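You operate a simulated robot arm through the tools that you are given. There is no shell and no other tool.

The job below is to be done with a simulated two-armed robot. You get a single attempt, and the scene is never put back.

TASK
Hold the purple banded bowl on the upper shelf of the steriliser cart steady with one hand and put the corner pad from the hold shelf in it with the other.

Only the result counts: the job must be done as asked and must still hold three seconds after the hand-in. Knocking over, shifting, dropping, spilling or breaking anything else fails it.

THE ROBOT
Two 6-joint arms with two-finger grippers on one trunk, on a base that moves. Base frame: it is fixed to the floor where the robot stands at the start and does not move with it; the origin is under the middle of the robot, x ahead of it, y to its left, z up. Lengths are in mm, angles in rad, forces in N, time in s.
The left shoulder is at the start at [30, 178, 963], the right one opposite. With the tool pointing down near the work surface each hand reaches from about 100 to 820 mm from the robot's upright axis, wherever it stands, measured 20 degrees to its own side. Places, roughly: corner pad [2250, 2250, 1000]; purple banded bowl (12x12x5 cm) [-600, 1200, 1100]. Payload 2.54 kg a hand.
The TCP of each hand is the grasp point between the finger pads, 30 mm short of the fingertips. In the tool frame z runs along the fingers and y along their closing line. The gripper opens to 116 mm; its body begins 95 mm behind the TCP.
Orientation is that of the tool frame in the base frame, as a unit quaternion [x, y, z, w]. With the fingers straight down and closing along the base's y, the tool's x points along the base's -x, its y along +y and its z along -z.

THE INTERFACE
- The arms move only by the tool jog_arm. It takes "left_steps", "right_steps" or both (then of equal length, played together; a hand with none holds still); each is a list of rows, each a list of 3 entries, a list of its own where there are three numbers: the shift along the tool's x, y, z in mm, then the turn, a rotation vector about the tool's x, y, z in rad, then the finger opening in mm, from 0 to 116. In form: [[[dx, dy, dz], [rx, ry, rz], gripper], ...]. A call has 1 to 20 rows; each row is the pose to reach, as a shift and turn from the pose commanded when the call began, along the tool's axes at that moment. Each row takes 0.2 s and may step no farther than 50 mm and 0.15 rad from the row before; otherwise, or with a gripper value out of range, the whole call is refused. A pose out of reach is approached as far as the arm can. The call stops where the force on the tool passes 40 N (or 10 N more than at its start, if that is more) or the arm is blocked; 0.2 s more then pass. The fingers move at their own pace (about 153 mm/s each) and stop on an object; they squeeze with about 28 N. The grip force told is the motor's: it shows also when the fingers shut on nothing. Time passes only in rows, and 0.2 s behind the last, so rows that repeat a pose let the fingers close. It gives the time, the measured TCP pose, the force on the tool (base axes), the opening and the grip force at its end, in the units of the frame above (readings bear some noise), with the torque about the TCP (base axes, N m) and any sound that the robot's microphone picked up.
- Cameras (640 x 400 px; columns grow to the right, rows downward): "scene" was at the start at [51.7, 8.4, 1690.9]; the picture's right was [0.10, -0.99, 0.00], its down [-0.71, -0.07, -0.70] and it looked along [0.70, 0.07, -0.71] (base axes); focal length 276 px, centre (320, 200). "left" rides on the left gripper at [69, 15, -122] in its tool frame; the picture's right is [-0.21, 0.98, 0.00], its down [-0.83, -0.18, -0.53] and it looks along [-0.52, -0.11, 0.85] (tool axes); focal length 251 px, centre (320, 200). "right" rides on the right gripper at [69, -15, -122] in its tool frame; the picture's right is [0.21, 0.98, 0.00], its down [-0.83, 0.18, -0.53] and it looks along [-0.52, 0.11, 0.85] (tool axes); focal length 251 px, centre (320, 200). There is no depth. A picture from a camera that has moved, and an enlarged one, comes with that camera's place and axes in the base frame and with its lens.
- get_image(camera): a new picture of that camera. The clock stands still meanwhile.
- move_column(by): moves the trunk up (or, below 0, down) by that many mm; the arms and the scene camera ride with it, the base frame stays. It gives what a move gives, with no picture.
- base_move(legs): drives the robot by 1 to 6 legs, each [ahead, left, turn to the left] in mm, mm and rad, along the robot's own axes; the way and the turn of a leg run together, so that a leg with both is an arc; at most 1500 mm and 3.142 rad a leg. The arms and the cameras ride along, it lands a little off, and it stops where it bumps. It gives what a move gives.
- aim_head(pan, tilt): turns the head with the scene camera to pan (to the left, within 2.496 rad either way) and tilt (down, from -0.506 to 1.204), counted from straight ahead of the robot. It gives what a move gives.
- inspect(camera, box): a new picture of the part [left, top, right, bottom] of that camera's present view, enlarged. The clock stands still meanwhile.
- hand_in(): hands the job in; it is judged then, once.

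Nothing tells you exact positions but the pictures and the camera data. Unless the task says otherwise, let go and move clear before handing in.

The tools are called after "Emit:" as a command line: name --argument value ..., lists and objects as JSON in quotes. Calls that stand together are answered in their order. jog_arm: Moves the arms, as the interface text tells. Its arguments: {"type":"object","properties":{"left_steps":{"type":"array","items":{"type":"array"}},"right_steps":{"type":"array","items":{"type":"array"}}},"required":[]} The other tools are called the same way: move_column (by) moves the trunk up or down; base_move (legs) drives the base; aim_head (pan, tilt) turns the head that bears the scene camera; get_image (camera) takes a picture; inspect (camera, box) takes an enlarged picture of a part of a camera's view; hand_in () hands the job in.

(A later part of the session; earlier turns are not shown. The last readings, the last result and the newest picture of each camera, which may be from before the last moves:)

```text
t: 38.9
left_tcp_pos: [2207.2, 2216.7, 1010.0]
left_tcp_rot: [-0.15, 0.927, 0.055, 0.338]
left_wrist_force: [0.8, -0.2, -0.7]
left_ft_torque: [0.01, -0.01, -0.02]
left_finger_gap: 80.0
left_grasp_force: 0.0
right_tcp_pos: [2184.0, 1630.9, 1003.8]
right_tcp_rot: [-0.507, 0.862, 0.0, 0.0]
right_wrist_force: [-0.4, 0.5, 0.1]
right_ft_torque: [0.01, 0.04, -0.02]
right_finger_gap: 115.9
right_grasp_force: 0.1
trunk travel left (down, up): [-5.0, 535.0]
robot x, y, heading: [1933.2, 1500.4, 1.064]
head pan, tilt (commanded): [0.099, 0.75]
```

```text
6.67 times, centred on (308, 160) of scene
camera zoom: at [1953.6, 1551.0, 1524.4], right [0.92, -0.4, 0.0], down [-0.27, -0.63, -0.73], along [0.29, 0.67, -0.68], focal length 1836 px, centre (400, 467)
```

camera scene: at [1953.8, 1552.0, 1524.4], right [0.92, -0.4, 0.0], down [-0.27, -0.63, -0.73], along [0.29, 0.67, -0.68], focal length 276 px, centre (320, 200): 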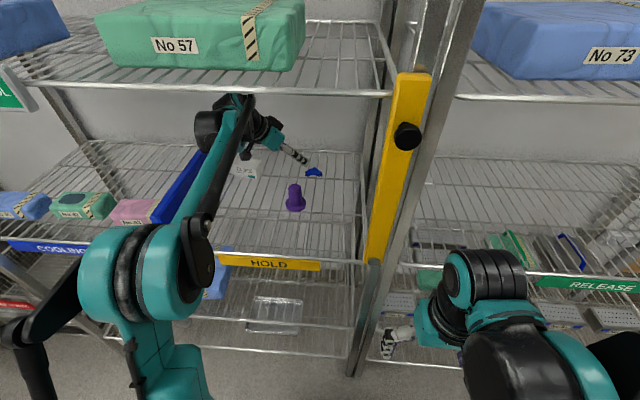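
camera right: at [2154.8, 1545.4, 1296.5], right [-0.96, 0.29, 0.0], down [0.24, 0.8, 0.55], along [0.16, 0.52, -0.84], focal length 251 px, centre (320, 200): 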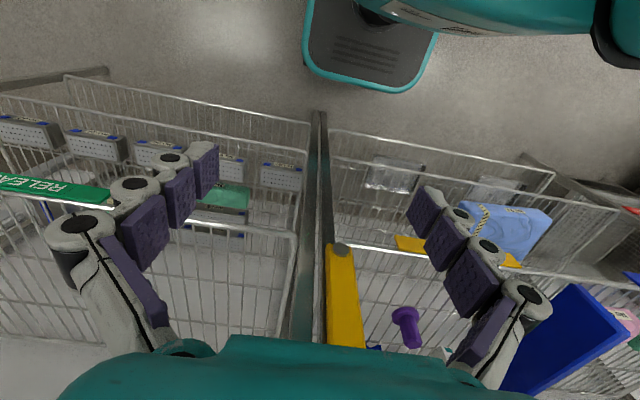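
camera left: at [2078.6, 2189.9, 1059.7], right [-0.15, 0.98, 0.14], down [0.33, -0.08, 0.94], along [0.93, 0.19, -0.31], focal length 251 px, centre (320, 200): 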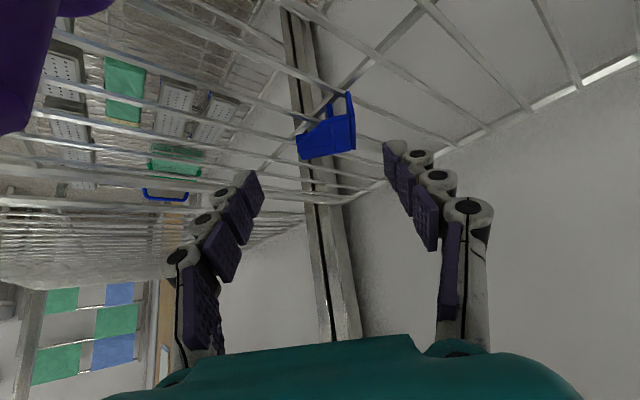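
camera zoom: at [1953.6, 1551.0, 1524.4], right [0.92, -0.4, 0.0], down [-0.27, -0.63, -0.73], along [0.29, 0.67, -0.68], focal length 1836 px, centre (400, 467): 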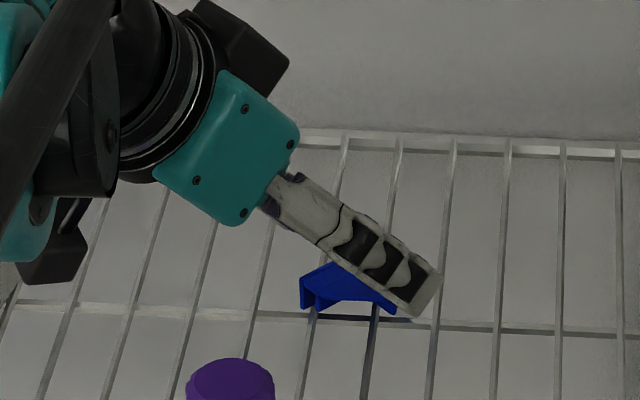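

Triangulating from two hand views, I put the pad's top at z≈968, its apex near (2238, 2257) and the end of its right arm near (2248, 2218). I'll shift 7 mm back toward +y, lower to z≈982, and check before closing.

Emit:
jog_arm --left_steps '[[[1, 4, 12], [0, 0, 0], 80], [[2, 7, 24], [0, 0, 0], 80], [[2.6, 7, 34], [0, 0, 0], 80]]'

Emit:
inspect --camera "left" --box '[220, 50, 440, 220]'

Emit:
inspect --camera "scene" --box '[260, 130, 356, 190]'

```text
t: 39.7
left_tcp_pos: [2225.3, 2230.1, 983.2]
left_tcp_rot: [-0.15, 0.927, 0.055, 0.339]
left_wrist_force: [-0.4, -0.8, 0.6]
left_ft_torque: [-0.01, 0.0, -0.03]
left_finger_gap: 79.6
left_grasp_force: 0.0
right_tcp_pos: [2184.2, 1630.2, 1003.0]
right_tcp_rot: [-0.507, 0.862, 0.001, 0.0]
right_wrist_force: [0.4, 0.5, -0.2]
right_ft_torque: [0.0, -0.03, 0.01]
right_finger_gap: 116.0
right_grasp_force: 0.0
trunk travel left (down, up): [-5.0, 535.0]
robot x, y, heading: [1931.9, 1499.8, 1.06]
head pan, tilt (commanded): [0.099, 0.75]
```

```text
2.35 times, centred on (330, 135) of left
camera zoom: at [2094.8, 2203.1, 1032.1], right [-0.15, 0.98, 0.14], down [0.33, -0.08, 0.94], along [0.93, 0.19, -0.31], focal length 592 px, centre (296, 353)
```

zoom: 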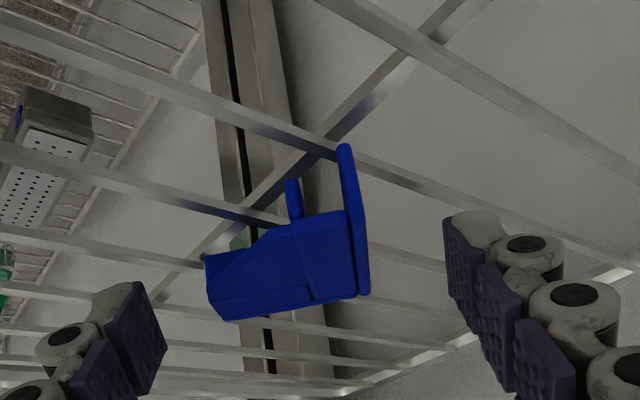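

```text
6.67 times, centred on (308, 160) of scene
camera zoom: at [1953.3, 1550.8, 1524.4], right [0.92, -0.4, 0.0], down [-0.27, -0.63, -0.73], along [0.29, 0.67, -0.68], focal length 1836 px, centre (400, 467)
```

zoom: 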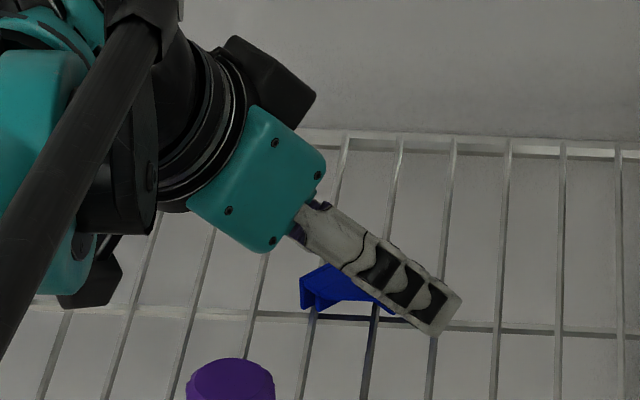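

The fingers straddle the pad with its mid between them and the tips about 10 mm below the pad's top. I'll close in small stages so that the pad isn't knocked.

Emit:
jog_arm --left_steps '[[[0, 0, 1.5], [0, 0, 0], 65], [[0, 0, 1.5], [0, 0, 0], 55], [[0, 0, 1.5], [0, 0, 0], 50], [[0, 0, 1.5], [0, 0, 0], 46]]'

Emit:
inspect --camera "left" --box '[220, 50, 440, 220]'

```text
t: 40.7
left_tcp_pos: [2224.4, 2231.2, 981.1]
left_tcp_rot: [-0.15, 0.927, 0.055, 0.339]
left_wrist_force: [1.4, -0.7, -1.2]
left_ft_torque: [0.0, -0.01, 0.06]
left_finger_gap: 46.0
left_grasp_force: 0.1
right_tcp_pos: [2184.3, 1631.0, 1002.2]
right_tcp_rot: [-0.507, 0.862, 0.001, -0.001]
right_wrist_force: [0.2, -0.4, 0.3]
right_ft_torque: [0.01, 0.0, 0.0]
right_finger_gap: 116.1
right_grasp_force: 0.0
trunk travel left (down, up): [-5.0, 535.0]
robot x, y, heading: [1933.0, 1501.1, 1.066]
head pan, tilt (commanded): [0.099, 0.75]
```

```text
2.35 times, centred on (330, 135) of left
camera zoom: at [2095.6, 2203.6, 1031.2], right [-0.15, 0.98, 0.14], down [0.33, -0.08, 0.94], along [0.93, 0.19, -0.31], focal length 592 px, centre (296, 353)
```

zoom: 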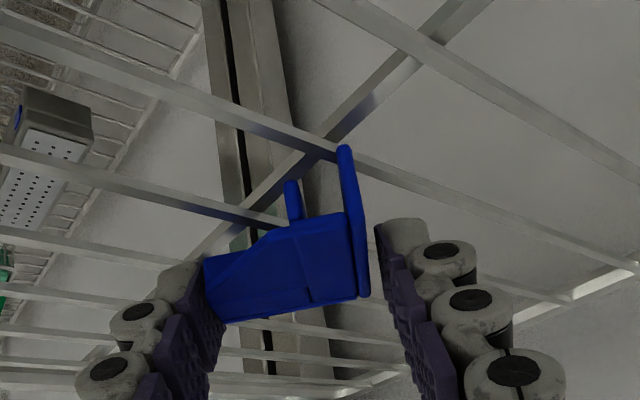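

The right-hand finger is at the pad's arm end and the other is about 5 mm from the long wall, just as planned. I'll close to grip.

Emit:
jog_arm --left_steps '[[[0, 0, 0], [0, 0, 0], 42], [[0, 0, 0], [0, 0, 0], 38], [[0, 0, 0], [0, 0, 0], 30], [[0, 0, 0], [0, 0, 0], 20], [[0, 0, 0], [0, 0, 0], 10]]'

Emit:
inspect --camera "left" --box '[220, 50, 440, 220]'

```text
t: 41.9
left_tcp_pos: [2224.3, 2230.2, 983.0]
left_tcp_rot: [-0.151, 0.927, 0.055, 0.338]
left_wrist_force: [0.1, 0.1, 1.7]
left_ft_torque: [0.04, 0.02, 0.03]
left_finger_gap: 40.3
left_grasp_force: 27.6
right_tcp_pos: [2183.7, 1629.9, 1001.9]
right_tcp_rot: [-0.507, 0.862, 0.0, 0.0]
right_wrist_force: [0.5, -0.2, -0.2]
right_ft_torque: [0.0, -0.01, -0.03]
right_finger_gap: 116.1
right_grasp_force: 0.1
trunk travel left (down, up): [-5.0, 535.0]
robot x, y, heading: [1935.7, 1497.8, 1.063]
head pan, tilt (commanded): [0.099, 0.75]
```

```text
2.35 times, centred on (330, 135) of left
camera zoom: at [2095.6, 2203.5, 1031.3], right [-0.15, 0.98, 0.14], down [0.33, -0.08, 0.94], along [0.93, 0.19, -0.31], focal length 592 px, centre (296, 353)
```

zoom: 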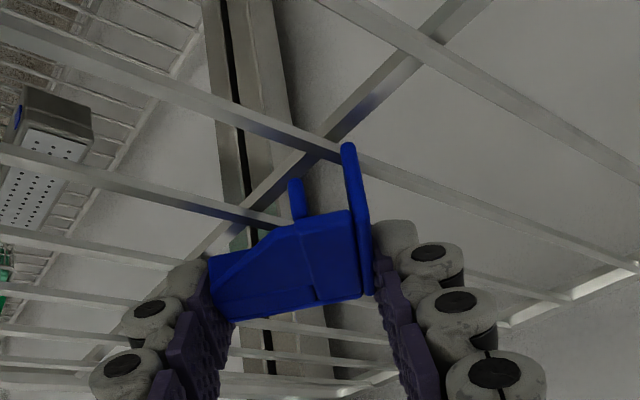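

The pad is gripped: gap 40.3 mm at 27.6 N. I'll lift it straight up, gently at first, and check that it comes along.

Emit:
jog_arm --left_steps '[[[-6.4, 0, -7.6], [0, 0, 0], 10], [[-12.9, 0, -15.3], [0, 0, 0], 10], [[-25.8, 0, -30.6], [0, 0, 0], 10], [[-38.7, 0, -45.9], [0, 0, 0], 10], [[-56, 0, -66.5], [0, 0, 0], 10]]'

Emit:
get_image --camera "left"

Emit:
get_image --camera "scene"

```text
t: 43.1
left_tcp_pos: [2223.8, 2230.4, 1070.0]
left_tcp_rot: [-0.15, 0.927, 0.055, 0.338]
left_wrist_force: [-0.1, -0.3, -0.1]
left_ft_torque: [-0.01, -0.02, 0.04]
left_finger_gap: 40.5
left_grasp_force: 27.8
right_tcp_pos: [2183.1, 1629.0, 1004.0]
right_tcp_rot: [-0.507, 0.862, 0.0, 0.0]
right_wrist_force: [0.7, 0.1, 0.0]
right_ft_torque: [0.01, 0.0, -0.01]
right_finger_gap: 116.0
right_grasp_force: 0.1
trunk travel left (down, up): [-5.0, 535.0]
robot x, y, heading: [1936.8, 1501.6, 1.063]
head pan, tilt (commanded): [0.099, 0.75]
```

```text
taken
camera left: at [2095.5, 2203.2, 1119.0], right [-0.15, 0.98, 0.14], down [0.33, -0.08, 0.94], along [0.93, 0.19, -0.31], focal length 251 px, centre (320, 200)
```

left: 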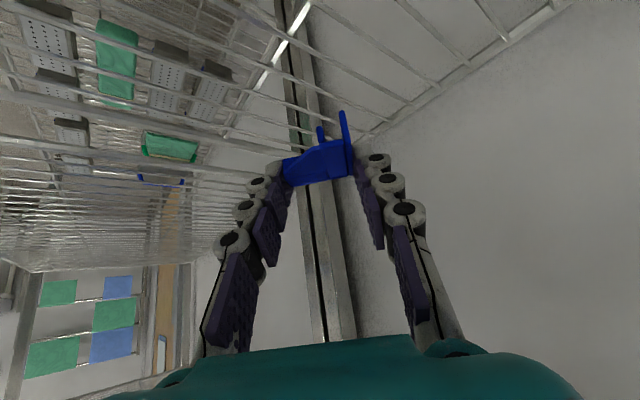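

```text
taken
camera scene: at [1953.2, 1550.4, 1524.5], right [0.92, -0.4, 0.0], down [-0.27, -0.63, -0.73], along [0.29, 0.67, -0.68], focal length 276 px, centre (320, 200)
```

scene: 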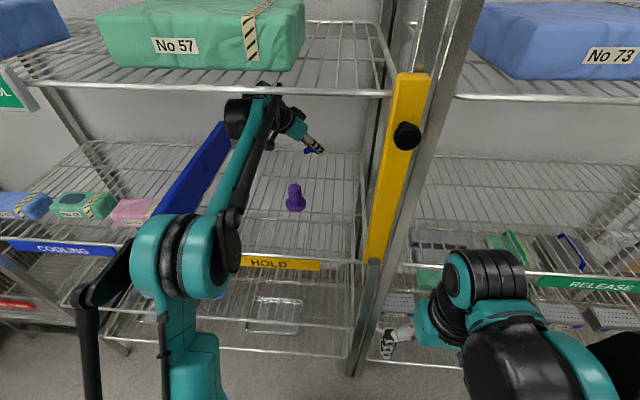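

The pad came up cleanly with the hand and the stopper stands untouched. I'll bring the hand out of the shelf, passing to the right of and above the stopper.

Emit:
jog_arm --left_steps '[[[17.1, -30, -16], [0, 0, 0], 10], [[34.3, -60.1, -32.1], [0, 0, 0], 10], [[51.4, -90.2, -48.2], [0, 0, 0], 10], [[68.5, -120.2, -64.2], [0, 0, 0], 10], [[96.6, -140.6, -91.2], [0, 0, 0], 10], [[124.8, -161, -118.2], [0, 0, 0], 10], [[152.9, -181.5, -145.1], [0, 0, 0], 10], [[181, -201.9, -172.1], [0, 0, 0], 10]]'

Emit:
get_image --camera "scene"

Emit:
get_image --camera "left"

```text
t: 44.9
left_tcp_pos: [2049.1, 1957.9, 1084.2]
left_tcp_rot: [-0.15, 0.927, 0.055, 0.339]
left_wrist_force: [-0.7, -0.8, -0.1]
left_ft_torque: [0.0, 0.0, -0.02]
left_finger_gap: 40.2
left_grasp_force: 28.0
right_tcp_pos: [2183.5, 1629.2, 1003.4]
right_tcp_rot: [-0.507, 0.862, 0.0, 0.001]
right_wrist_force: [-0.2, -0.2, 0.1]
right_ft_torque: [0.06, 0.0, 0.04]
right_finger_gap: 115.7
right_grasp_force: 0.0
trunk travel left (down, up): [-5.0, 535.0]
robot x, y, heading: [1932.5, 1498.6, 1.066]
head pan, tilt (commanded): [0.099, 0.75]
```

```text
taken
camera scene: at [1952.7, 1549.6, 1524.5], right [0.92, -0.4, 0.0], down [-0.27, -0.63, -0.73], along [0.29, 0.67, -0.68], focal length 276 px, centre (320, 200)
```

scene: 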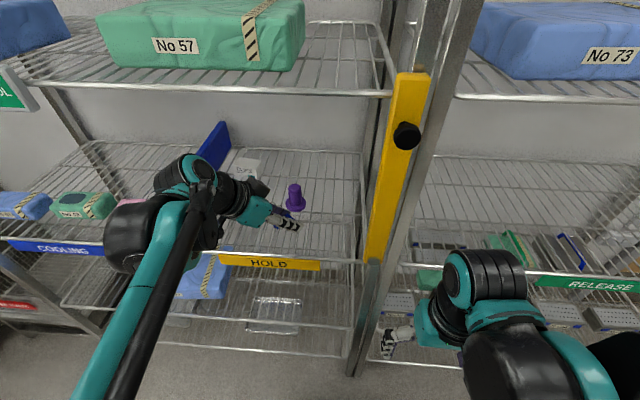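

```text
taken
camera left: at [1919.3, 1931.5, 1132.9], right [-0.15, 0.98, 0.14], down [0.33, -0.08, 0.94], along [0.93, 0.19, -0.31], focal length 251 px, centre (320, 200)
```

left: 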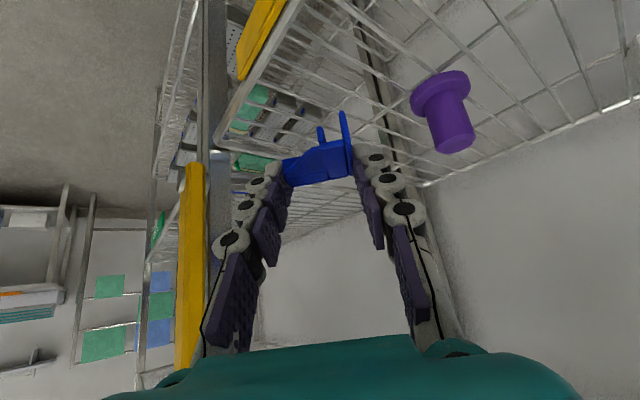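

The pad is out of the shelf and firmly held. I'll back away 500 mm, turn left to face the cart's long open side (heading about 2.645 rad), and then look.

Emit:
base_move --legs '[[-500, 0, 0], [0, 0, 1.58]]'

Emit:
move_column --by 200

Emit:
aim_head --pan 0.3 --tilt 0.4

Emit:
get_image --camera "scene"

Emit:
get_image --camera "left"

```text
t: 51.6
left_tcp_pos: [1236.7, 1184.5, 1083.9]
left_tcp_rot: [0.764, -0.546, -0.279, -0.199]
left_wrist_force: [-0.4, 0.1, 0.5]
left_ft_torque: [0.03, -0.03, 0.01]
left_finger_gap: 40.6
left_grasp_force: 27.3
right_tcp_pos: [1563.5, 1322.1, 1002.4]
right_tcp_rot: [0.969, -0.247, -0.001, 0.0]
right_wrist_force: [-0.2, -0.9, 0.2]
right_ft_torque: [0.0, -0.03, 0.0]
right_finger_gap: 116.2
right_grasp_force: 0.0
trunk travel left (down, up): [-5.0, 535.0]
robot x, y, heading: [1696.3, 1072.5, 2.646]
head pan, tilt (commanded): [0.099, 0.75]
```

```text
t: 53.8
left_tcp_pos: [1237.6, 1184.2, 1283.4]
left_tcp_rot: [0.764, -0.546, -0.279, -0.199]
left_wrist_force: [0.3, 0.1, -0.4]
left_ft_torque: [-0.02, -0.02, 0.01]
left_finger_gap: 40.4
left_grasp_force: 27.8
right_tcp_pos: [1565.3, 1322.7, 1203.7]
right_tcp_rot: [0.969, -0.247, -0.001, 0.0]
right_wrist_force: [0.5, 0.1, -0.3]
right_ft_torque: [0.0, 0.01, -0.02]
right_finger_gap: 115.8
right_grasp_force: 0.1
trunk travel left (down, up): [-205.0, 335.0]
robot x, y, heading: [1698.2, 1072.8, 2.638]
head pan, tilt (commanded): [0.099, 0.75]
```

```text
t: 54.6
left_tcp_pos: [1235.5, 1183.7, 1283.8]
left_tcp_rot: [0.764, -0.546, -0.279, -0.199]
left_wrist_force: [1.0, 0.7, 0.6]
left_ft_torque: [0.0, -0.01, -0.01]
left_finger_gap: 40.4
left_grasp_force: 27.9
right_tcp_pos: [1564.3, 1322.6, 1202.2]
right_tcp_rot: [0.969, -0.247, 0.0, 0.0]
right_wrist_force: [-0.2, 0.3, 0.1]
right_ft_torque: [0.0, 0.0, 0.03]
right_finger_gap: 115.8
right_grasp_force: 0.1
trunk travel left (down, up): [-205.0, 335.0]
robot x, y, heading: [1696.3, 1074.3, 2.641]
head pan, tilt (commanded): [0.3, 0.4]
```

```text
taken
camera scene: at [1633.1, 1076.9, 1755.5], right [0.2, 0.98, 0.0], down [0.38, -0.08, -0.92], along [-0.9, 0.18, -0.39], focal length 276 px, centre (320, 200)
```

scene: 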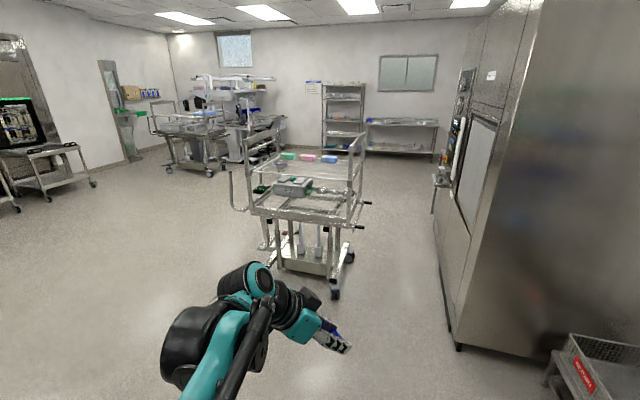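

```text
taken
camera left: at [1265.4, 1054.7, 1332.7], right [-0.98, -0.16, 0.14], down [0.08, 0.33, 0.94], along [-0.2, 0.93, -0.31], focal length 251 px, centre (320, 200)
```

left: 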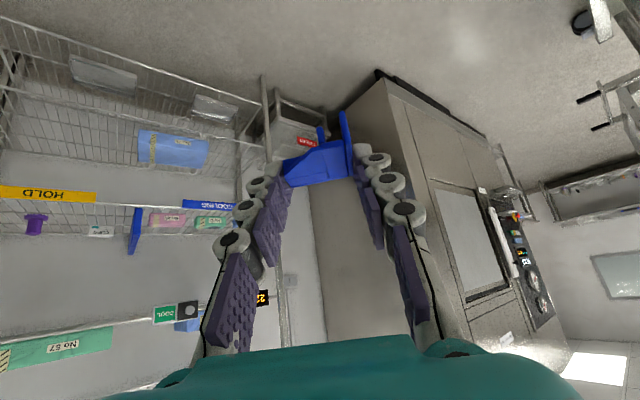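

The pad is still firmly gripped and the cart stands in open floor ahead-left. I'll drive to a stand-off about half a metre short of the final place in front of the cart's long side.

Emit:
base_move --legs '[[1043, 875, 0]]'

Emit:
aim_head --pan 0.0 --tilt 0.5

Emit:
get_image --camera "scene"

```text
t: 61.5
left_tcp_pos: [-113.0, 921.1, 1284.3]
left_tcp_rot: [0.768, -0.541, -0.28, -0.197]
left_wrist_force: [-0.5, -0.4, 0.3]
left_ft_torque: [-0.03, -0.01, -0.03]
left_finger_gap: 40.5
left_grasp_force: 28.2
right_tcp_pos: [214.8, 1063.4, 1202.3]
right_tcp_rot: [0.971, -0.24, -0.001, 0.0]
right_wrist_force: [0.5, 0.3, -0.3]
right_ft_torque: [0.04, -0.01, -0.01]
right_finger_gap: 116.1
right_grasp_force: 0.0
trunk travel left (down, up): [-205.0, 335.0]
robot x, y, heading: [346.1, 815.7, 2.657]
head pan, tilt (commanded): [0.3, 0.4]
```

```text
t: 62.2
left_tcp_pos: [-112.5, 922.3, 1283.3]
left_tcp_rot: [0.768, -0.541, -0.281, -0.198]
left_wrist_force: [-0.6, -0.1, -0.7]
left_ft_torque: [0.0, 0.0, -0.03]
left_finger_gap: 40.4
left_grasp_force: 28.2
right_tcp_pos: [215.0, 1063.6, 1202.9]
right_tcp_rot: [0.971, -0.241, 0.0, 0.0]
right_wrist_force: [0.3, 0.4, 0.2]
right_ft_torque: [0.04, -0.01, -0.01]
right_finger_gap: 116.1
right_grasp_force: 0.1
trunk travel left (down, up): [-205.0, 335.0]
robot x, y, heading: [354.2, 816.2, 2.659]
head pan, tilt (commanded): [0.0, 0.499]
```

```text
taken
camera scene: at [296.2, 844.1, 1746.4], right [0.47, 0.88, 0.0], down [0.42, -0.22, -0.88], along [-0.78, 0.41, -0.48], focal length 276 px, centre (320, 200)
```

scene: 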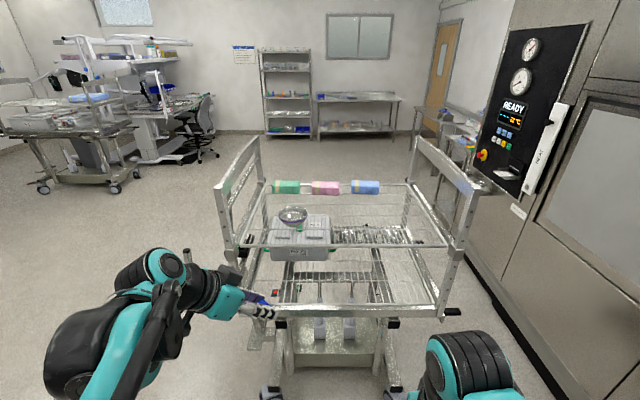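

Emit:
inspect --camera "scene" --box '[200, 130, 500, 320]'

Emit:
inspect --camera "scene" --box '[250, 175, 346, 235]'

```text
2.11 times, centred on (350, 225) of scene
camera zoom: at [296.2, 844.1, 1746.4], right [0.47, 0.88, 0.0], down [0.42, -0.22, -0.88], along [-0.78, 0.41, -0.48], focal length 580 px, centre (257, 147)
```

zoom: 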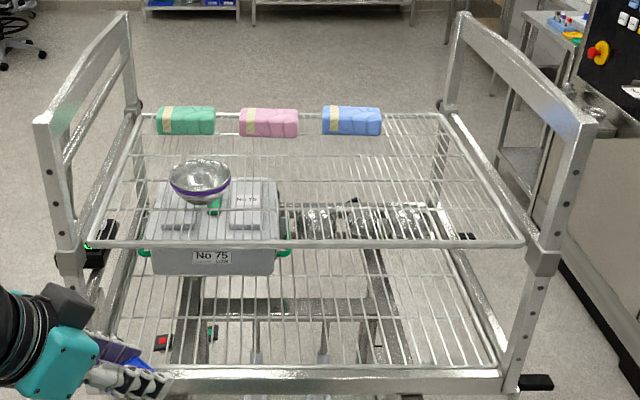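

```text
6.67 times, centred on (298, 205) of scene
camera zoom: at [296.2, 844.1, 1746.4], right [0.47, 0.88, 0.0], down [0.42, -0.22, -0.88], along [-0.78, 0.41, -0.48], focal length 1836 px, centre (467, 167)
```

zoom: 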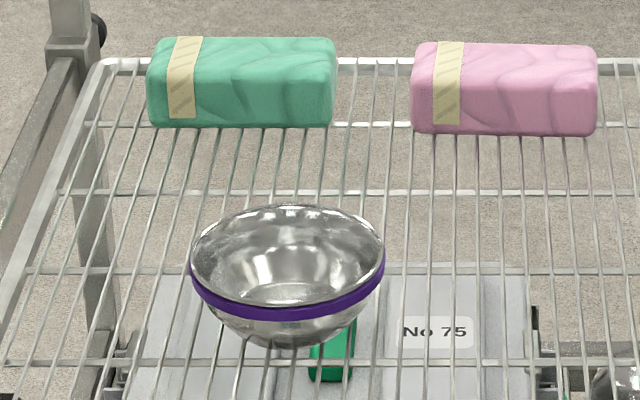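

The bowl is empty, round, and stands on the wire shelf; triangulating the start view with this one puts its rim centre near (-616, 1200, 1155), about 1034 mm ahead and 111 mm left of me. I'll close in so that it lies about 620 mm ahead and 80 mm left, and raise the trunk to work from above.

Emit:
move_column --by 120

Emit:
base_move --legs '[[410, 31, 0]]'

Emit:
aim_head --pan 0.1 --tilt 0.85

Emit:
get_image --camera "scene"

Emit:
get_image --camera "left"

```text
t: 63.8
left_tcp_pos: [-112.2, 921.9, 1403.5]
left_tcp_rot: [0.768, -0.542, -0.28, -0.197]
left_wrist_force: [-0.4, -1.2, -0.3]
left_ft_torque: [0.0, 0.0, -0.01]
left_finger_gap: 40.5
left_grasp_force: 28.0
right_tcp_pos: [214.5, 1063.7, 1323.1]
right_tcp_rot: [0.97, -0.242, 0.0, 0.0]
right_wrist_force: [-0.2, -0.2, -0.1]
right_ft_torque: [0.02, 0.0, 0.01]
right_finger_gap: 115.9
right_grasp_force: 0.0
trunk travel left (down, up): [-325.0, 215.0]
robot x, y, heading: [348.2, 815.6, 2.651]
head pan, tilt (commanded): [0.0, 0.499]
```

```text
t: 66.3
left_tcp_pos: [-485.6, 1078.6, 1403.0]
left_tcp_rot: [0.77, -0.538, -0.281, -0.196]
left_wrist_force: [-0.3, 0.5, -0.1]
left_ft_torque: [0.01, -0.03, 0.02]
left_finger_gap: 40.4
left_grasp_force: 27.6
right_tcp_pos: [-160.4, 1222.5, 1323.5]
right_tcp_rot: [0.971, -0.238, 0.0, -0.001]
right_wrist_force: [-0.4, 0.5, -0.1]
right_ft_torque: [0.0, -0.04, 0.01]
right_finger_gap: 115.8
right_grasp_force: 0.1
trunk travel left (down, up): [-325.0, 215.0]
robot x, y, heading: [-22.7, 975.9, 2.663]
head pan, tilt (commanded): [0.0, 0.499]
```

```text
t: 67.1
left_tcp_pos: [-486.0, 1078.8, 1404.5]
left_tcp_rot: [0.769, -0.539, -0.281, -0.197]
left_wrist_force: [0.6, -0.6, -0.2]
left_ft_torque: [0.01, -0.01, 0.02]
left_finger_gap: 40.4
left_grasp_force: 27.5
right_tcp_pos: [-159.8, 1223.9, 1323.9]
right_tcp_rot: [0.971, -0.238, 0.0, 0.0]
right_wrist_force: [0.2, 0.0, -0.2]
right_ft_torque: [0.0, 0.04, 0.03]
right_finger_gap: 116.0
right_grasp_force: 0.1
trunk travel left (down, up): [-325.0, 215.0]
robot x, y, heading: [-24.7, 978.7, 2.664]
head pan, tilt (commanded): [0.099, 0.85]
```

```text
taken
camera scene: at [-68.8, 991.3, 1836.5], right [0.37, 0.93, 0.0], down [0.7, -0.28, -0.66], along [-0.61, 0.25, -0.75], focal length 276 px, centre (320, 200)
```

scene: 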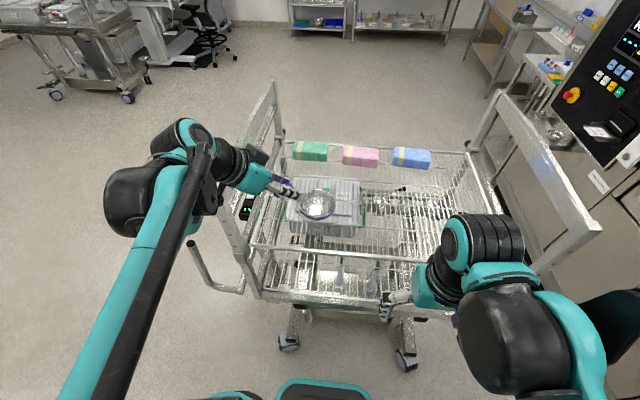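

```text
taken
camera left: at [-454.6, 949.4, 1452.8], right [-0.97, -0.18, 0.14], down [0.07, 0.33, 0.94], along [-0.22, 0.93, -0.31], focal length 251 px, centre (320, 200)
```

left: 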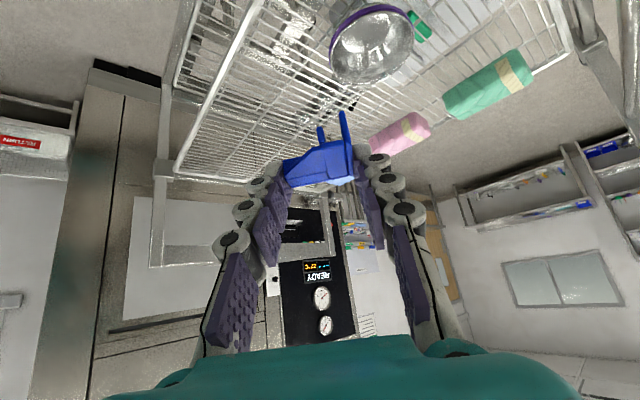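

Emit:
inspect --camera "scene" --box '[270, 170, 366, 230]'

Emit:
inspect --camera "left" --box '[310, 0, 470, 100]'

Emit:
get_image --camera "right"

```text
6.67 times, centred on (318, 200) of scene
camera zoom: at [-68.8, 991.3, 1836.5], right [0.37, 0.93, 0.0], down [0.7, -0.28, -0.66], along [-0.61, 0.25, -0.75], focal length 1836 px, centre (333, 200)
```

zoom: 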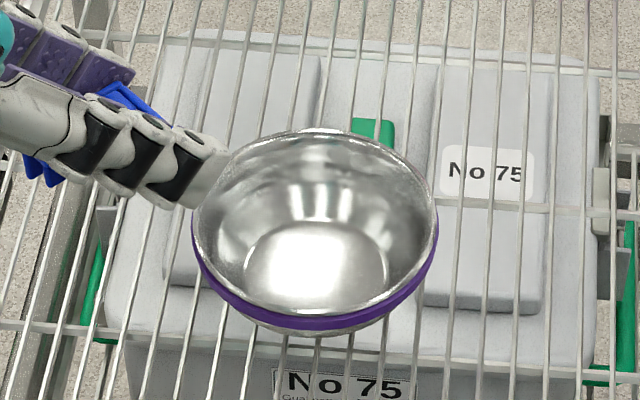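

```text
4.00 times, centred on (390, 50) of left
camera zoom: at [-454.6, 949.4, 1452.8], right [-0.97, -0.18, 0.14], down [0.07, 0.33, 0.94], along [-0.22, 0.93, -0.31], focal length 1006 px, centre (40, 800)
```

zoom: 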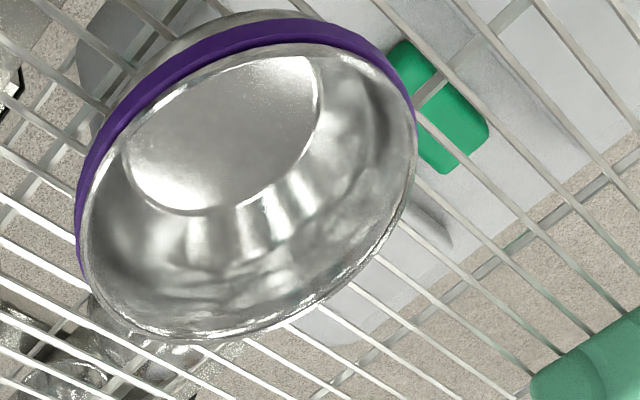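

```text
taken
camera right: at [-90.9, 1204.3, 1444.2], right [-0.26, -0.97, 0.0], down [-0.82, 0.22, 0.53], along [-0.52, 0.14, -0.85], focal length 251 px, centre (320, 200)
```

right: 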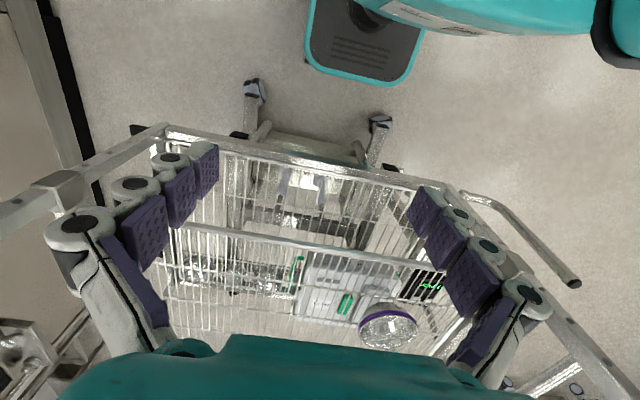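

The bowl's rim centre comes out again near (-615, 1201, 1154), i.e. 628 mm ahead and 75 mm left of me, with a flat floor and nearly upright walls near the rim. Next the right hand goes above the right side of the rim, fingers partly open to straddle the wall.

Emit:
jog_arm --right_steps '[[[-39.3, 17.2, 9.4], [0, 0, 0], 60], [[-78.6, 34.4, 18.8], [0, 0, 0], 60], [[-117.9, 51.6, 28.2], [0, 0, 0], 60], [[-157.2, 68.8, 37.6], [0, 0, 0], 60], [[-196.5, 86, 47], [0, 0, 0], 60], [[-235.8, 103.2, 56.4], [0, 0, 0], 60], [[-275.1, 120.4, 65.8], [0, 0, 0], 60], [[-314.4, 137.6, 75.2], [0, 0, 0], 60], [[-353.7, 154.8, 84.6], [0, 0, 0], 60], [[-393, 172, 94], [0, 0, 0], 60]]'

Emit:
get_image --camera "right"

Emit:
get_image --camera "scene"

```text
t: 69.3
left_tcp_pos: [-488.1, 1078.4, 1403.0]
left_tcp_rot: [0.77, -0.539, -0.28, -0.197]
left_wrist_force: [-1.0, -0.1, -0.1]
left_ft_torque: [0.05, -0.04, -0.06]
left_finger_gap: 40.4
left_grasp_force: 28.3
right_tcp_pos: [-588.9, 1250.5, 1227.3]
right_tcp_rot: [0.971, -0.239, 0.0, 0.0]
right_wrist_force: [-0.1, -0.2, -0.1]
right_ft_torque: [-0.03, 0.02, -0.01]
right_finger_gap: 59.8
right_grasp_force: 0.1
trunk travel left (down, up): [-325.0, 215.0]
robot x, y, heading: [-23.8, 976.6, 2.658]
head pan, tilt (commanded): [0.099, 0.85]
```

```text
taken
camera right: at [-519.0, 1231.4, 1349.6], right [-0.26, -0.97, 0.0], down [-0.82, 0.22, 0.53], along [-0.51, 0.14, -0.85], focal length 251 px, centre (320, 200)
```

right: 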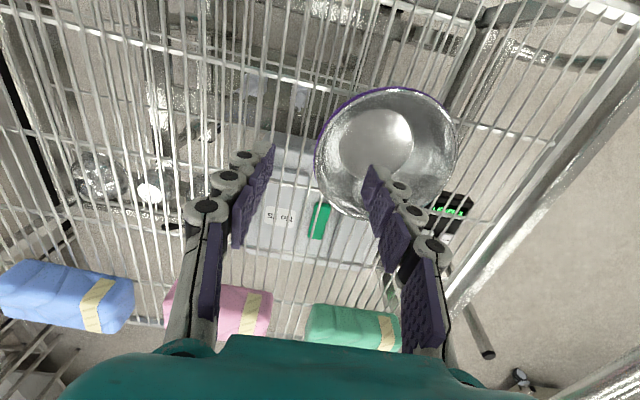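

```text
taken
camera scene: at [-72.2, 991.9, 1836.3], right [0.37, 0.93, 0.0], down [0.7, -0.28, -0.66], along [-0.61, 0.24, -0.75], focal length 276 px, centre (320, 200)
```

scene: 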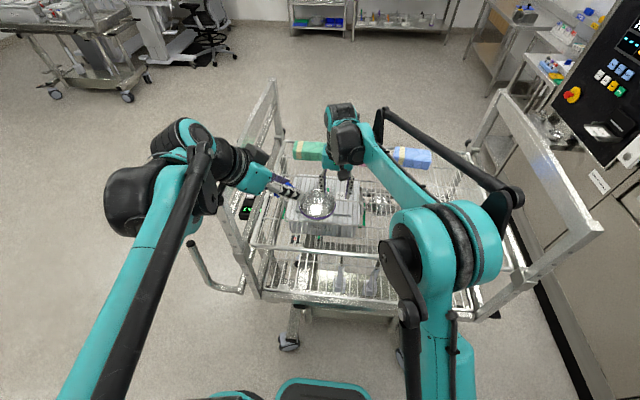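

Emit:
inspect --camera "right" --box '[240, 70, 480, 220]'

Emit:
inspect --camera "scene" --box '[270, 150, 382, 220]'

```text
2.67 times, centred on (360, 145) of right
camera zoom: at [-519.0, 1231.4, 1349.6], right [-0.26, -0.97, 0.0], down [-0.82, 0.22, 0.53], along [-0.51, 0.14, -0.85], focal length 670 px, centre (213, 347)
```

zoom: 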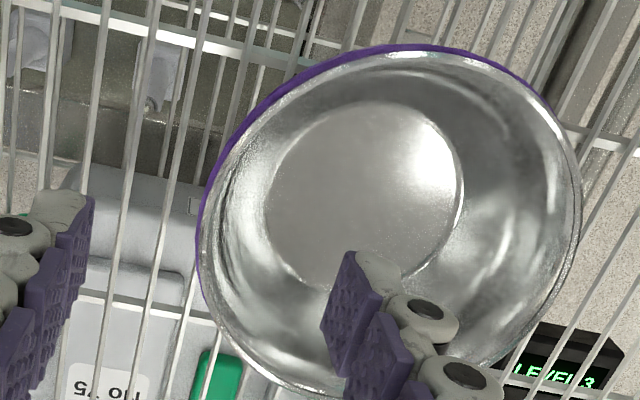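

```text
5.71 times, centred on (326, 185) of scene
camera zoom: at [-72.2, 991.9, 1836.3], right [0.37, 0.93, 0.0], down [0.7, -0.28, -0.66], along [-0.61, 0.24, -0.75], focal length 1574 px, centre (286, 286)
```

zoom: 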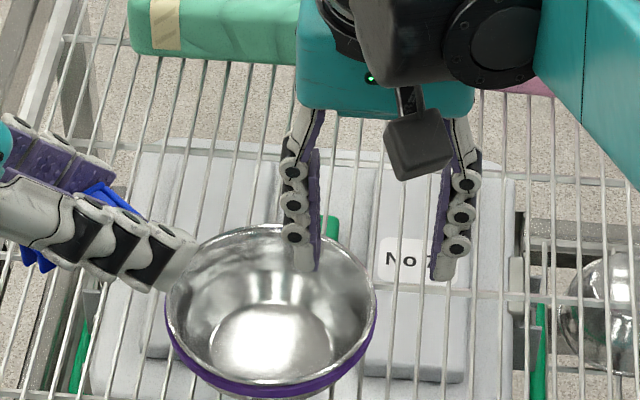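

Both views agree on the bowl centre at about (-614, 1199, 1154), which puts the right rim wall only a few mm from the right hand's closing plane. I'll lean the hand slightly to match the wall and lower the fingers to straddle it about 16 mm deep, then check before closing.

Emit:
jog_arm --right_steps '[[[1.6, -5, 5], [-0.1, 0, 0], 60], [[1.6, -5, 22], [-0.1, 0, 0], 60], [[1.6, -5, 38], [-0.1, 0, 0], 60], [[1.6, -5, 50], [-0.1, 0, 0], 60], [[1.6, -5, 58], [-0.1, 0, 0], 60]]'

Emit:
get_image --camera "right"

Emit:
inspect --camera "scene" --box '[270, 150, 382, 220]'

```text
t: 70.5
left_tcp_pos: [-486.0, 1078.7, 1403.3]
left_tcp_rot: [0.77, -0.538, -0.281, -0.197]
left_wrist_force: [0.0, -0.5, 0.9]
left_ft_torque: [0.0, 0.01, 0.04]
left_finger_gap: 40.5
left_grasp_force: 27.4
right_tcp_pos: [-583.6, 1255.2, 1171.1]
right_tcp_rot: [0.97, -0.237, -0.012, 0.048]
right_wrist_force: [-0.3, 0.0, -0.3]
right_ft_torque: [-0.02, 0.03, 0.03]
right_finger_gap: 59.6
right_grasp_force: 0.1
trunk travel left (down, up): [-325.0, 215.0]
robot x, y, heading: [-24.7, 974.2, 2.663]
head pan, tilt (commanded): [0.099, 0.85]
```

```text
taken
camera right: at [-509.1, 1247.4, 1289.6], right [-0.26, -0.96, 0.1], down [-0.79, 0.27, 0.55], along [-0.55, 0.06, -0.83], focal length 251 px, centre (320, 200)
```

right: 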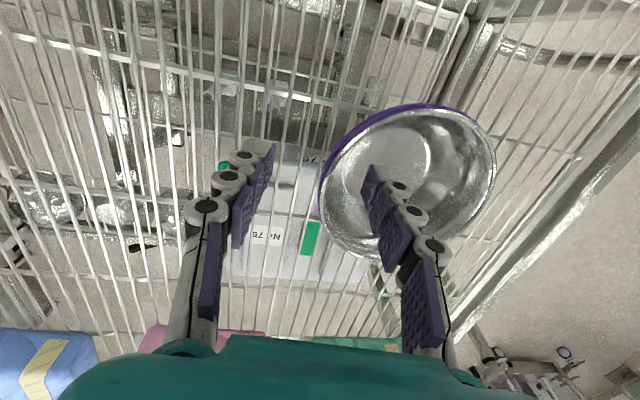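

```text
5.71 times, centred on (326, 185) of scene
camera zoom: at [-69.5, 991.4, 1836.4], right [0.37, 0.93, 0.0], down [0.7, -0.28, -0.66], along [-0.61, 0.24, -0.75], focal length 1574 px, centre (286, 286)
```

zoom: 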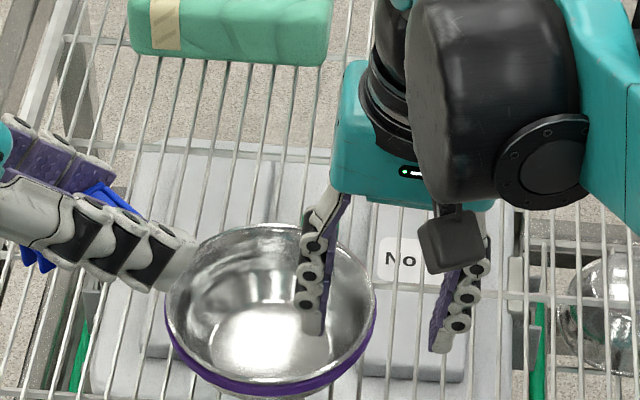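

Emit:
inspect --camera "right" --box '[240, 90, 400, 190]'

```text
4.00 times, centred on (320, 140) of right
camera zoom: at [-509.1, 1247.4, 1289.6], right [-0.26, -0.96, 0.1], down [-0.79, 0.27, 0.55], along [-0.55, 0.06, -0.83], focal length 1006 px, centre (320, 440)
```

zoom: 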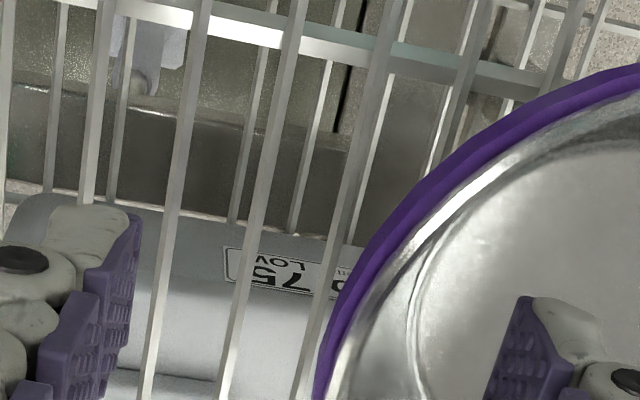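

The rim wall lies within about 2 mm of the middle between the two fingers, with the tips roughly 14 mm below the rim. I'll close in stages to take hold of the bowl.

Emit:
jog_arm --right_steps '[[[0, 0, 0], [0, 0, 0], 40], [[0, 0, 0], [0, 0, 0], 25], [[0, 0, 0], [0, 0, 0], 15], [[0, 0, 0], [0, 0, 0], 10]]'

Emit:
inspect --camera "right" --box '[240, 90, 440, 215]'

Emit:
inspect --camera "scene" --box '[270, 150, 382, 220]'

```text
t: 71.5
left_tcp_pos: [-485.9, 1077.9, 1403.8]
left_tcp_rot: [0.77, -0.539, -0.281, -0.197]
left_wrist_force: [0.9, 0.3, 0.1]
left_ft_torque: [0.0, 0.04, -0.04]
left_finger_gap: 40.4
left_grasp_force: 27.8
right_tcp_pos: [-583.0, 1256.7, 1169.1]
right_tcp_rot: [0.97, -0.237, -0.012, 0.047]
right_wrist_force: [-1.2, -0.1, 0.7]
right_ft_torque: [-0.05, 0.0, -0.01]
right_finger_gap: 11.1
right_grasp_force: 1.2
trunk travel left (down, up): [-325.0, 215.0]
robot x, y, heading: [-26.9, 977.3, 2.66]
head pan, tilt (commanded): [0.099, 0.85]
```

```text
3.20 times, centred on (340, 152) of right
camera zoom: at [-509.1, 1247.6, 1289.7], right [-0.26, -0.96, 0.1], down [-0.79, 0.27, 0.55], along [-0.55, 0.06, -0.83], focal length 805 px, centre (256, 352)
```

zoom: 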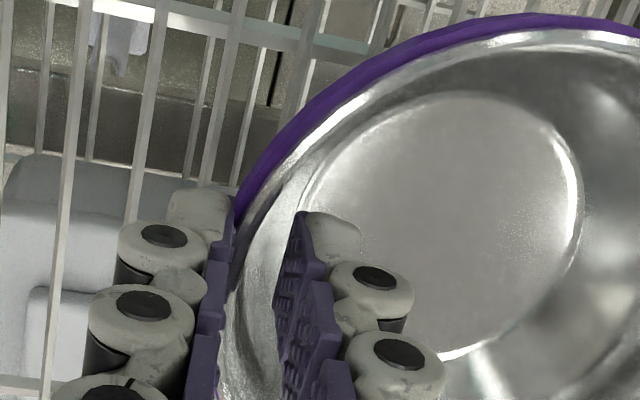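

```text
5.71 times, centred on (326, 185) of scene
camera zoom: at [-69.4, 991.5, 1836.4], right [0.37, 0.93, 0.0], down [0.7, -0.28, -0.66], along [-0.61, 0.24, -0.75], focal length 1574 px, centre (286, 286)
```

zoom: 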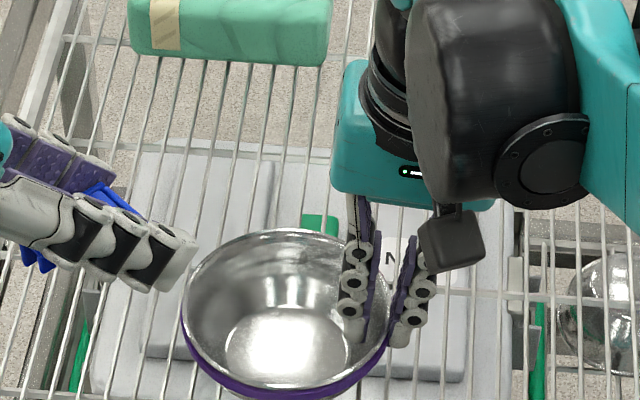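

The walls turn out to flare more than I judged: the inner fingertip met the wall low down and slid the bowl about 9 mm to the right, though it still stands level. Before gripping hard I'll open again and lean the hand about 0.45 rad so that the fingers lie parallel to the wall.

Emit:
jog_arm --right_steps '[[[0, 0, 0], [0, 0, 0], 44], [[0, -3, 0.2], [-0.117, 0, 0], 44], [[0, -6, 0.4], [-0.234, 0, 0], 44], [[0, -9.1, 0.6], [-0.35, 0, 0], 44]]'

Emit:
inspect --camera "right" --box '[240, 70, 480, 220]'

Emit:
inspect --camera "scene" --box '[270, 150, 382, 220]'

```text
t: 72.5
left_tcp_pos: [-486.3, 1079.0, 1403.7]
left_tcp_rot: [0.77, -0.539, -0.281, -0.197]
left_wrist_force: [0.2, -0.3, 0.0]
left_ft_torque: [-0.03, 0.0, 0.01]
left_finger_gap: 40.4
left_grasp_force: 28.5
right_tcp_pos: [-580.2, 1265.1, 1169.5]
right_tcp_rot: [0.947, -0.231, -0.053, 0.218]
right_wrist_force: [-0.5, 1.5, -0.1]
right_ft_torque: [-0.04, -0.01, 0.01]
right_finger_gap: 44.0
right_grasp_force: 0.1
trunk travel left (down, up): [-325.0, 215.0]
robot x, y, heading: [-26.5, 977.4, 2.66]
head pan, tilt (commanded): [0.099, 0.85]
```

```text
2.67 times, centred on (360, 145) of right
camera zoom: at [-487.0, 1291.9, 1272.2], right [-0.21, -0.88, 0.43], down [-0.7, 0.44, 0.56], along [-0.68, -0.18, -0.71], focal length 670 px, centre (213, 347)
```

zoom: 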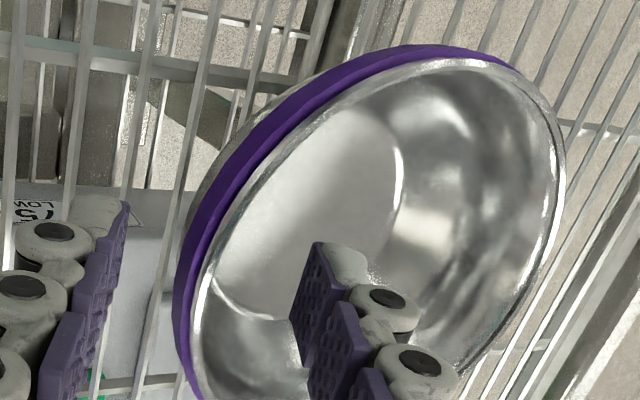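

```text
5.71 times, centred on (326, 185) of scene
camera zoom: at [-69.1, 992.7, 1836.4], right [0.37, 0.93, 0.0], down [0.7, -0.28, -0.66], along [-0.61, 0.24, -0.75], focal length 1574 px, centre (286, 286)
```

zoom: 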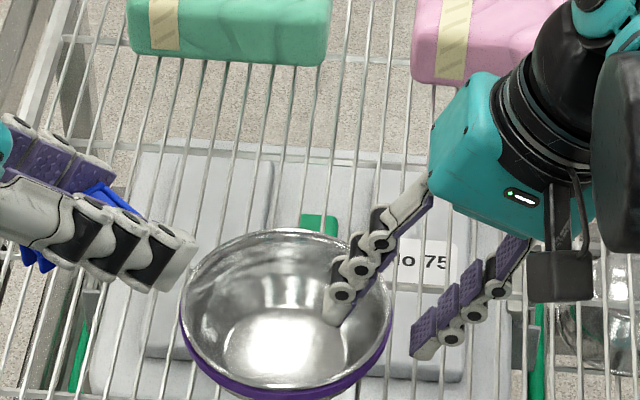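

The fingers now lie parallel to the flared wall with the rim in the middle between them. I'll close in stages again and watch the bowl.

Emit:
jog_arm --right_steps '[[[0, 0, 0], [0, 0, 0], 30], [[0, 0, 0], [0, 0, 0], 20], [[0, 0, 0], [0, 0, 0], 14], [[0, 0, 0], [0, 0, 0], 10], [[0, 0, 0], [0, 0, 0], 7]]'

Emit:
inspect --camera "right" --box '[240, 70, 480, 220]'

Emit:
inspect --camera "scene" --box '[270, 150, 382, 220]'

```text
t: 73.7
left_tcp_pos: [-486.0, 1078.4, 1403.5]
left_tcp_rot: [0.77, -0.539, -0.28, -0.197]
left_wrist_force: [0.0, 0.4, -0.6]
left_ft_torque: [0.0, -0.03, -0.02]
left_finger_gap: 40.6
left_grasp_force: 27.8
right_tcp_pos: [-580.4, 1262.7, 1169.0]
right_tcp_rot: [0.947, -0.232, -0.052, 0.215]
right_wrist_force: [1.2, -0.8, -0.9]
right_ft_torque: [-0.05, 0.1, -0.06]
right_finger_gap: 7.4
right_grasp_force: 20.7
trunk travel left (down, up): [-325.0, 215.0]
robot x, y, heading: [-21.6, 979.4, 2.667]
head pan, tilt (commanded): [0.099, 0.85]
```

```text
2.67 times, centred on (360, 145) of right
camera zoom: at [-487.2, 1290.9, 1272.4], right [-0.22, -0.88, 0.42], down [-0.7, 0.44, 0.56], along [-0.68, -0.18, -0.71], focal length 670 px, centre (213, 347)
```

zoom: 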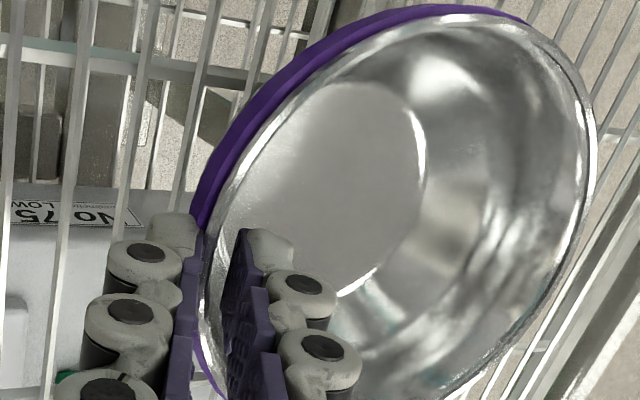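

```text
5.71 times, centred on (326, 185) of scene
camera zoom: at [-69.4, 991.4, 1836.4], right [0.37, 0.93, 0.0], down [0.7, -0.28, -0.66], along [-0.61, 0.24, -0.75], focal length 1574 px, centre (286, 286)
```

zoom: 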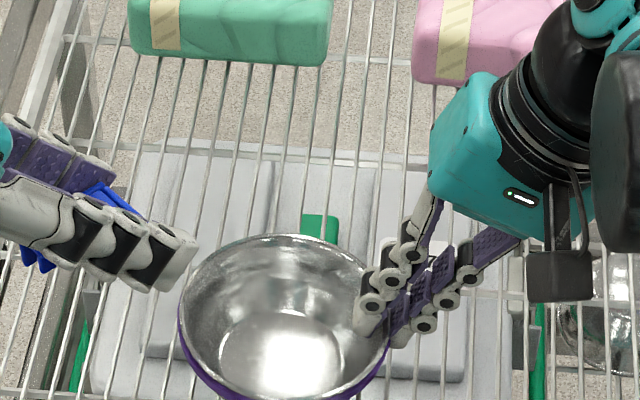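

The bowl's rim is now held (gap 7.4 mm, about 21 N) and it still stands close to level, centre near (-607, 1206, 1154). Now I'll turn the left hand so that its fingers open front-to-back, clear of the right hand's inner finger, and steepen it so the wrist clears the side rail.

Emit:
jog_arm --left_steps '[[[0, 0, 0], [0.0843, 0, 0.1], 10], [[0, 0, 0], [0.1686, 0, 0.2], 10], [[0, 0, 0], [0.2529, 0, 0.3], 10], [[0, 0, 0], [0.3371, 0, 0.4], 10], [[0, 0, 0], [0.4213, 0, 0.5002], 10]]'

Emit:
jog_arm --left_steps '[[[0, 0, 0], [0, 0.1, 0], 10], [[0, 0, 0], [0, 0.2, 0], 10], [[0, 0, 0], [0, 0.3, 0], 10]]'

Emit:
get_image --camera "scene"

Emit:
get_image --camera "left"

```text
t: 74.9
left_tcp_pos: [-486.7, 1078.2, 1404.2]
left_tcp_rot: [-0.555, 0.757, 0.203, 0.277]
left_wrist_force: [0.4, 0.5, -0.1]
left_ft_torque: [-0.01, -0.02, 0.01]
left_finger_gap: 40.2
left_grasp_force: 27.4
right_tcp_pos: [-580.9, 1263.4, 1169.4]
right_tcp_rot: [0.947, -0.232, -0.053, 0.217]
right_wrist_force: [0.1, -1.4, 1.3]
right_ft_torque: [-0.01, -0.04, 0.01]
right_finger_gap: 7.7
right_grasp_force: 0.8
trunk travel left (down, up): [-325.0, 215.0]
robot x, y, heading: [-27.3, 972.7, 2.661]
head pan, tilt (commanded): [0.099, 0.85]
```

```text
t: 75.7
left_tcp_pos: [-486.5, 1078.9, 1403.0]
left_tcp_rot: [-0.581, 0.79, 0.117, 0.16]
left_wrist_force: [-0.7, 0.2, 0.0]
left_ft_torque: [0.02, 0.01, 0.0]
left_finger_gap: 40.4
left_grasp_force: 27.8
right_tcp_pos: [-580.7, 1263.9, 1169.3]
right_tcp_rot: [0.947, -0.232, -0.053, 0.217]
right_wrist_force: [-0.6, -0.1, -0.5]
right_ft_torque: [0.05, -0.04, -0.01]
right_finger_gap: 8.0
right_grasp_force: 9.8
trunk travel left (down, up): [-325.0, 215.0]
robot x, y, heading: [-23.2, 975.9, 2.663]
head pan, tilt (commanded): [0.099, 0.85]
```

```text
taken
camera scene: at [-69.3, 992.1, 1836.4], right [0.37, 0.93, 0.0], down [0.7, -0.28, -0.66], along [-0.61, 0.24, -0.75], focal length 276 px, centre (320, 200)
```

scene: 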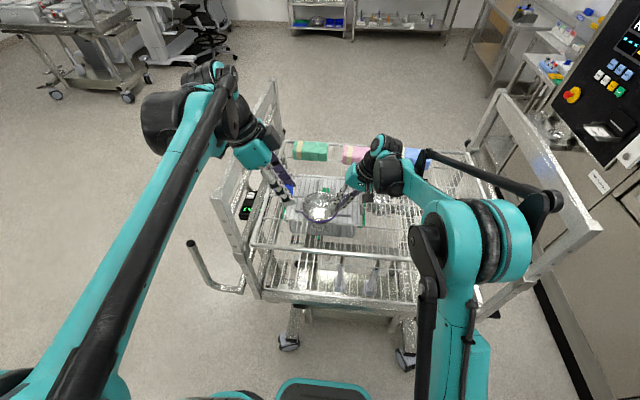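

```text
taken
camera left: at [-533.6, 977.2, 1489.5], right [-0.87, 0.48, 0.08], down [0.34, 0.47, 0.81], along [0.35, 0.74, -0.58], focal length 251 px, centre (320, 200)
```

left: 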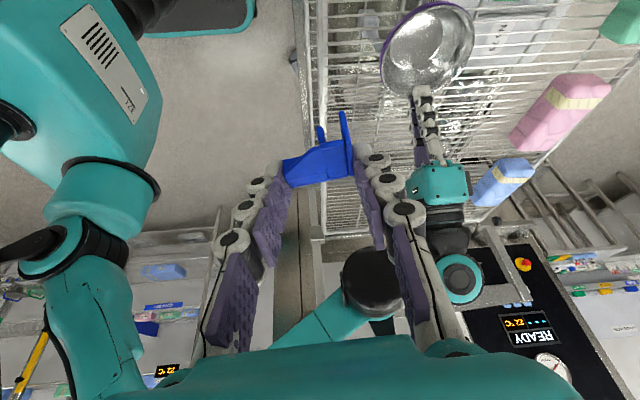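

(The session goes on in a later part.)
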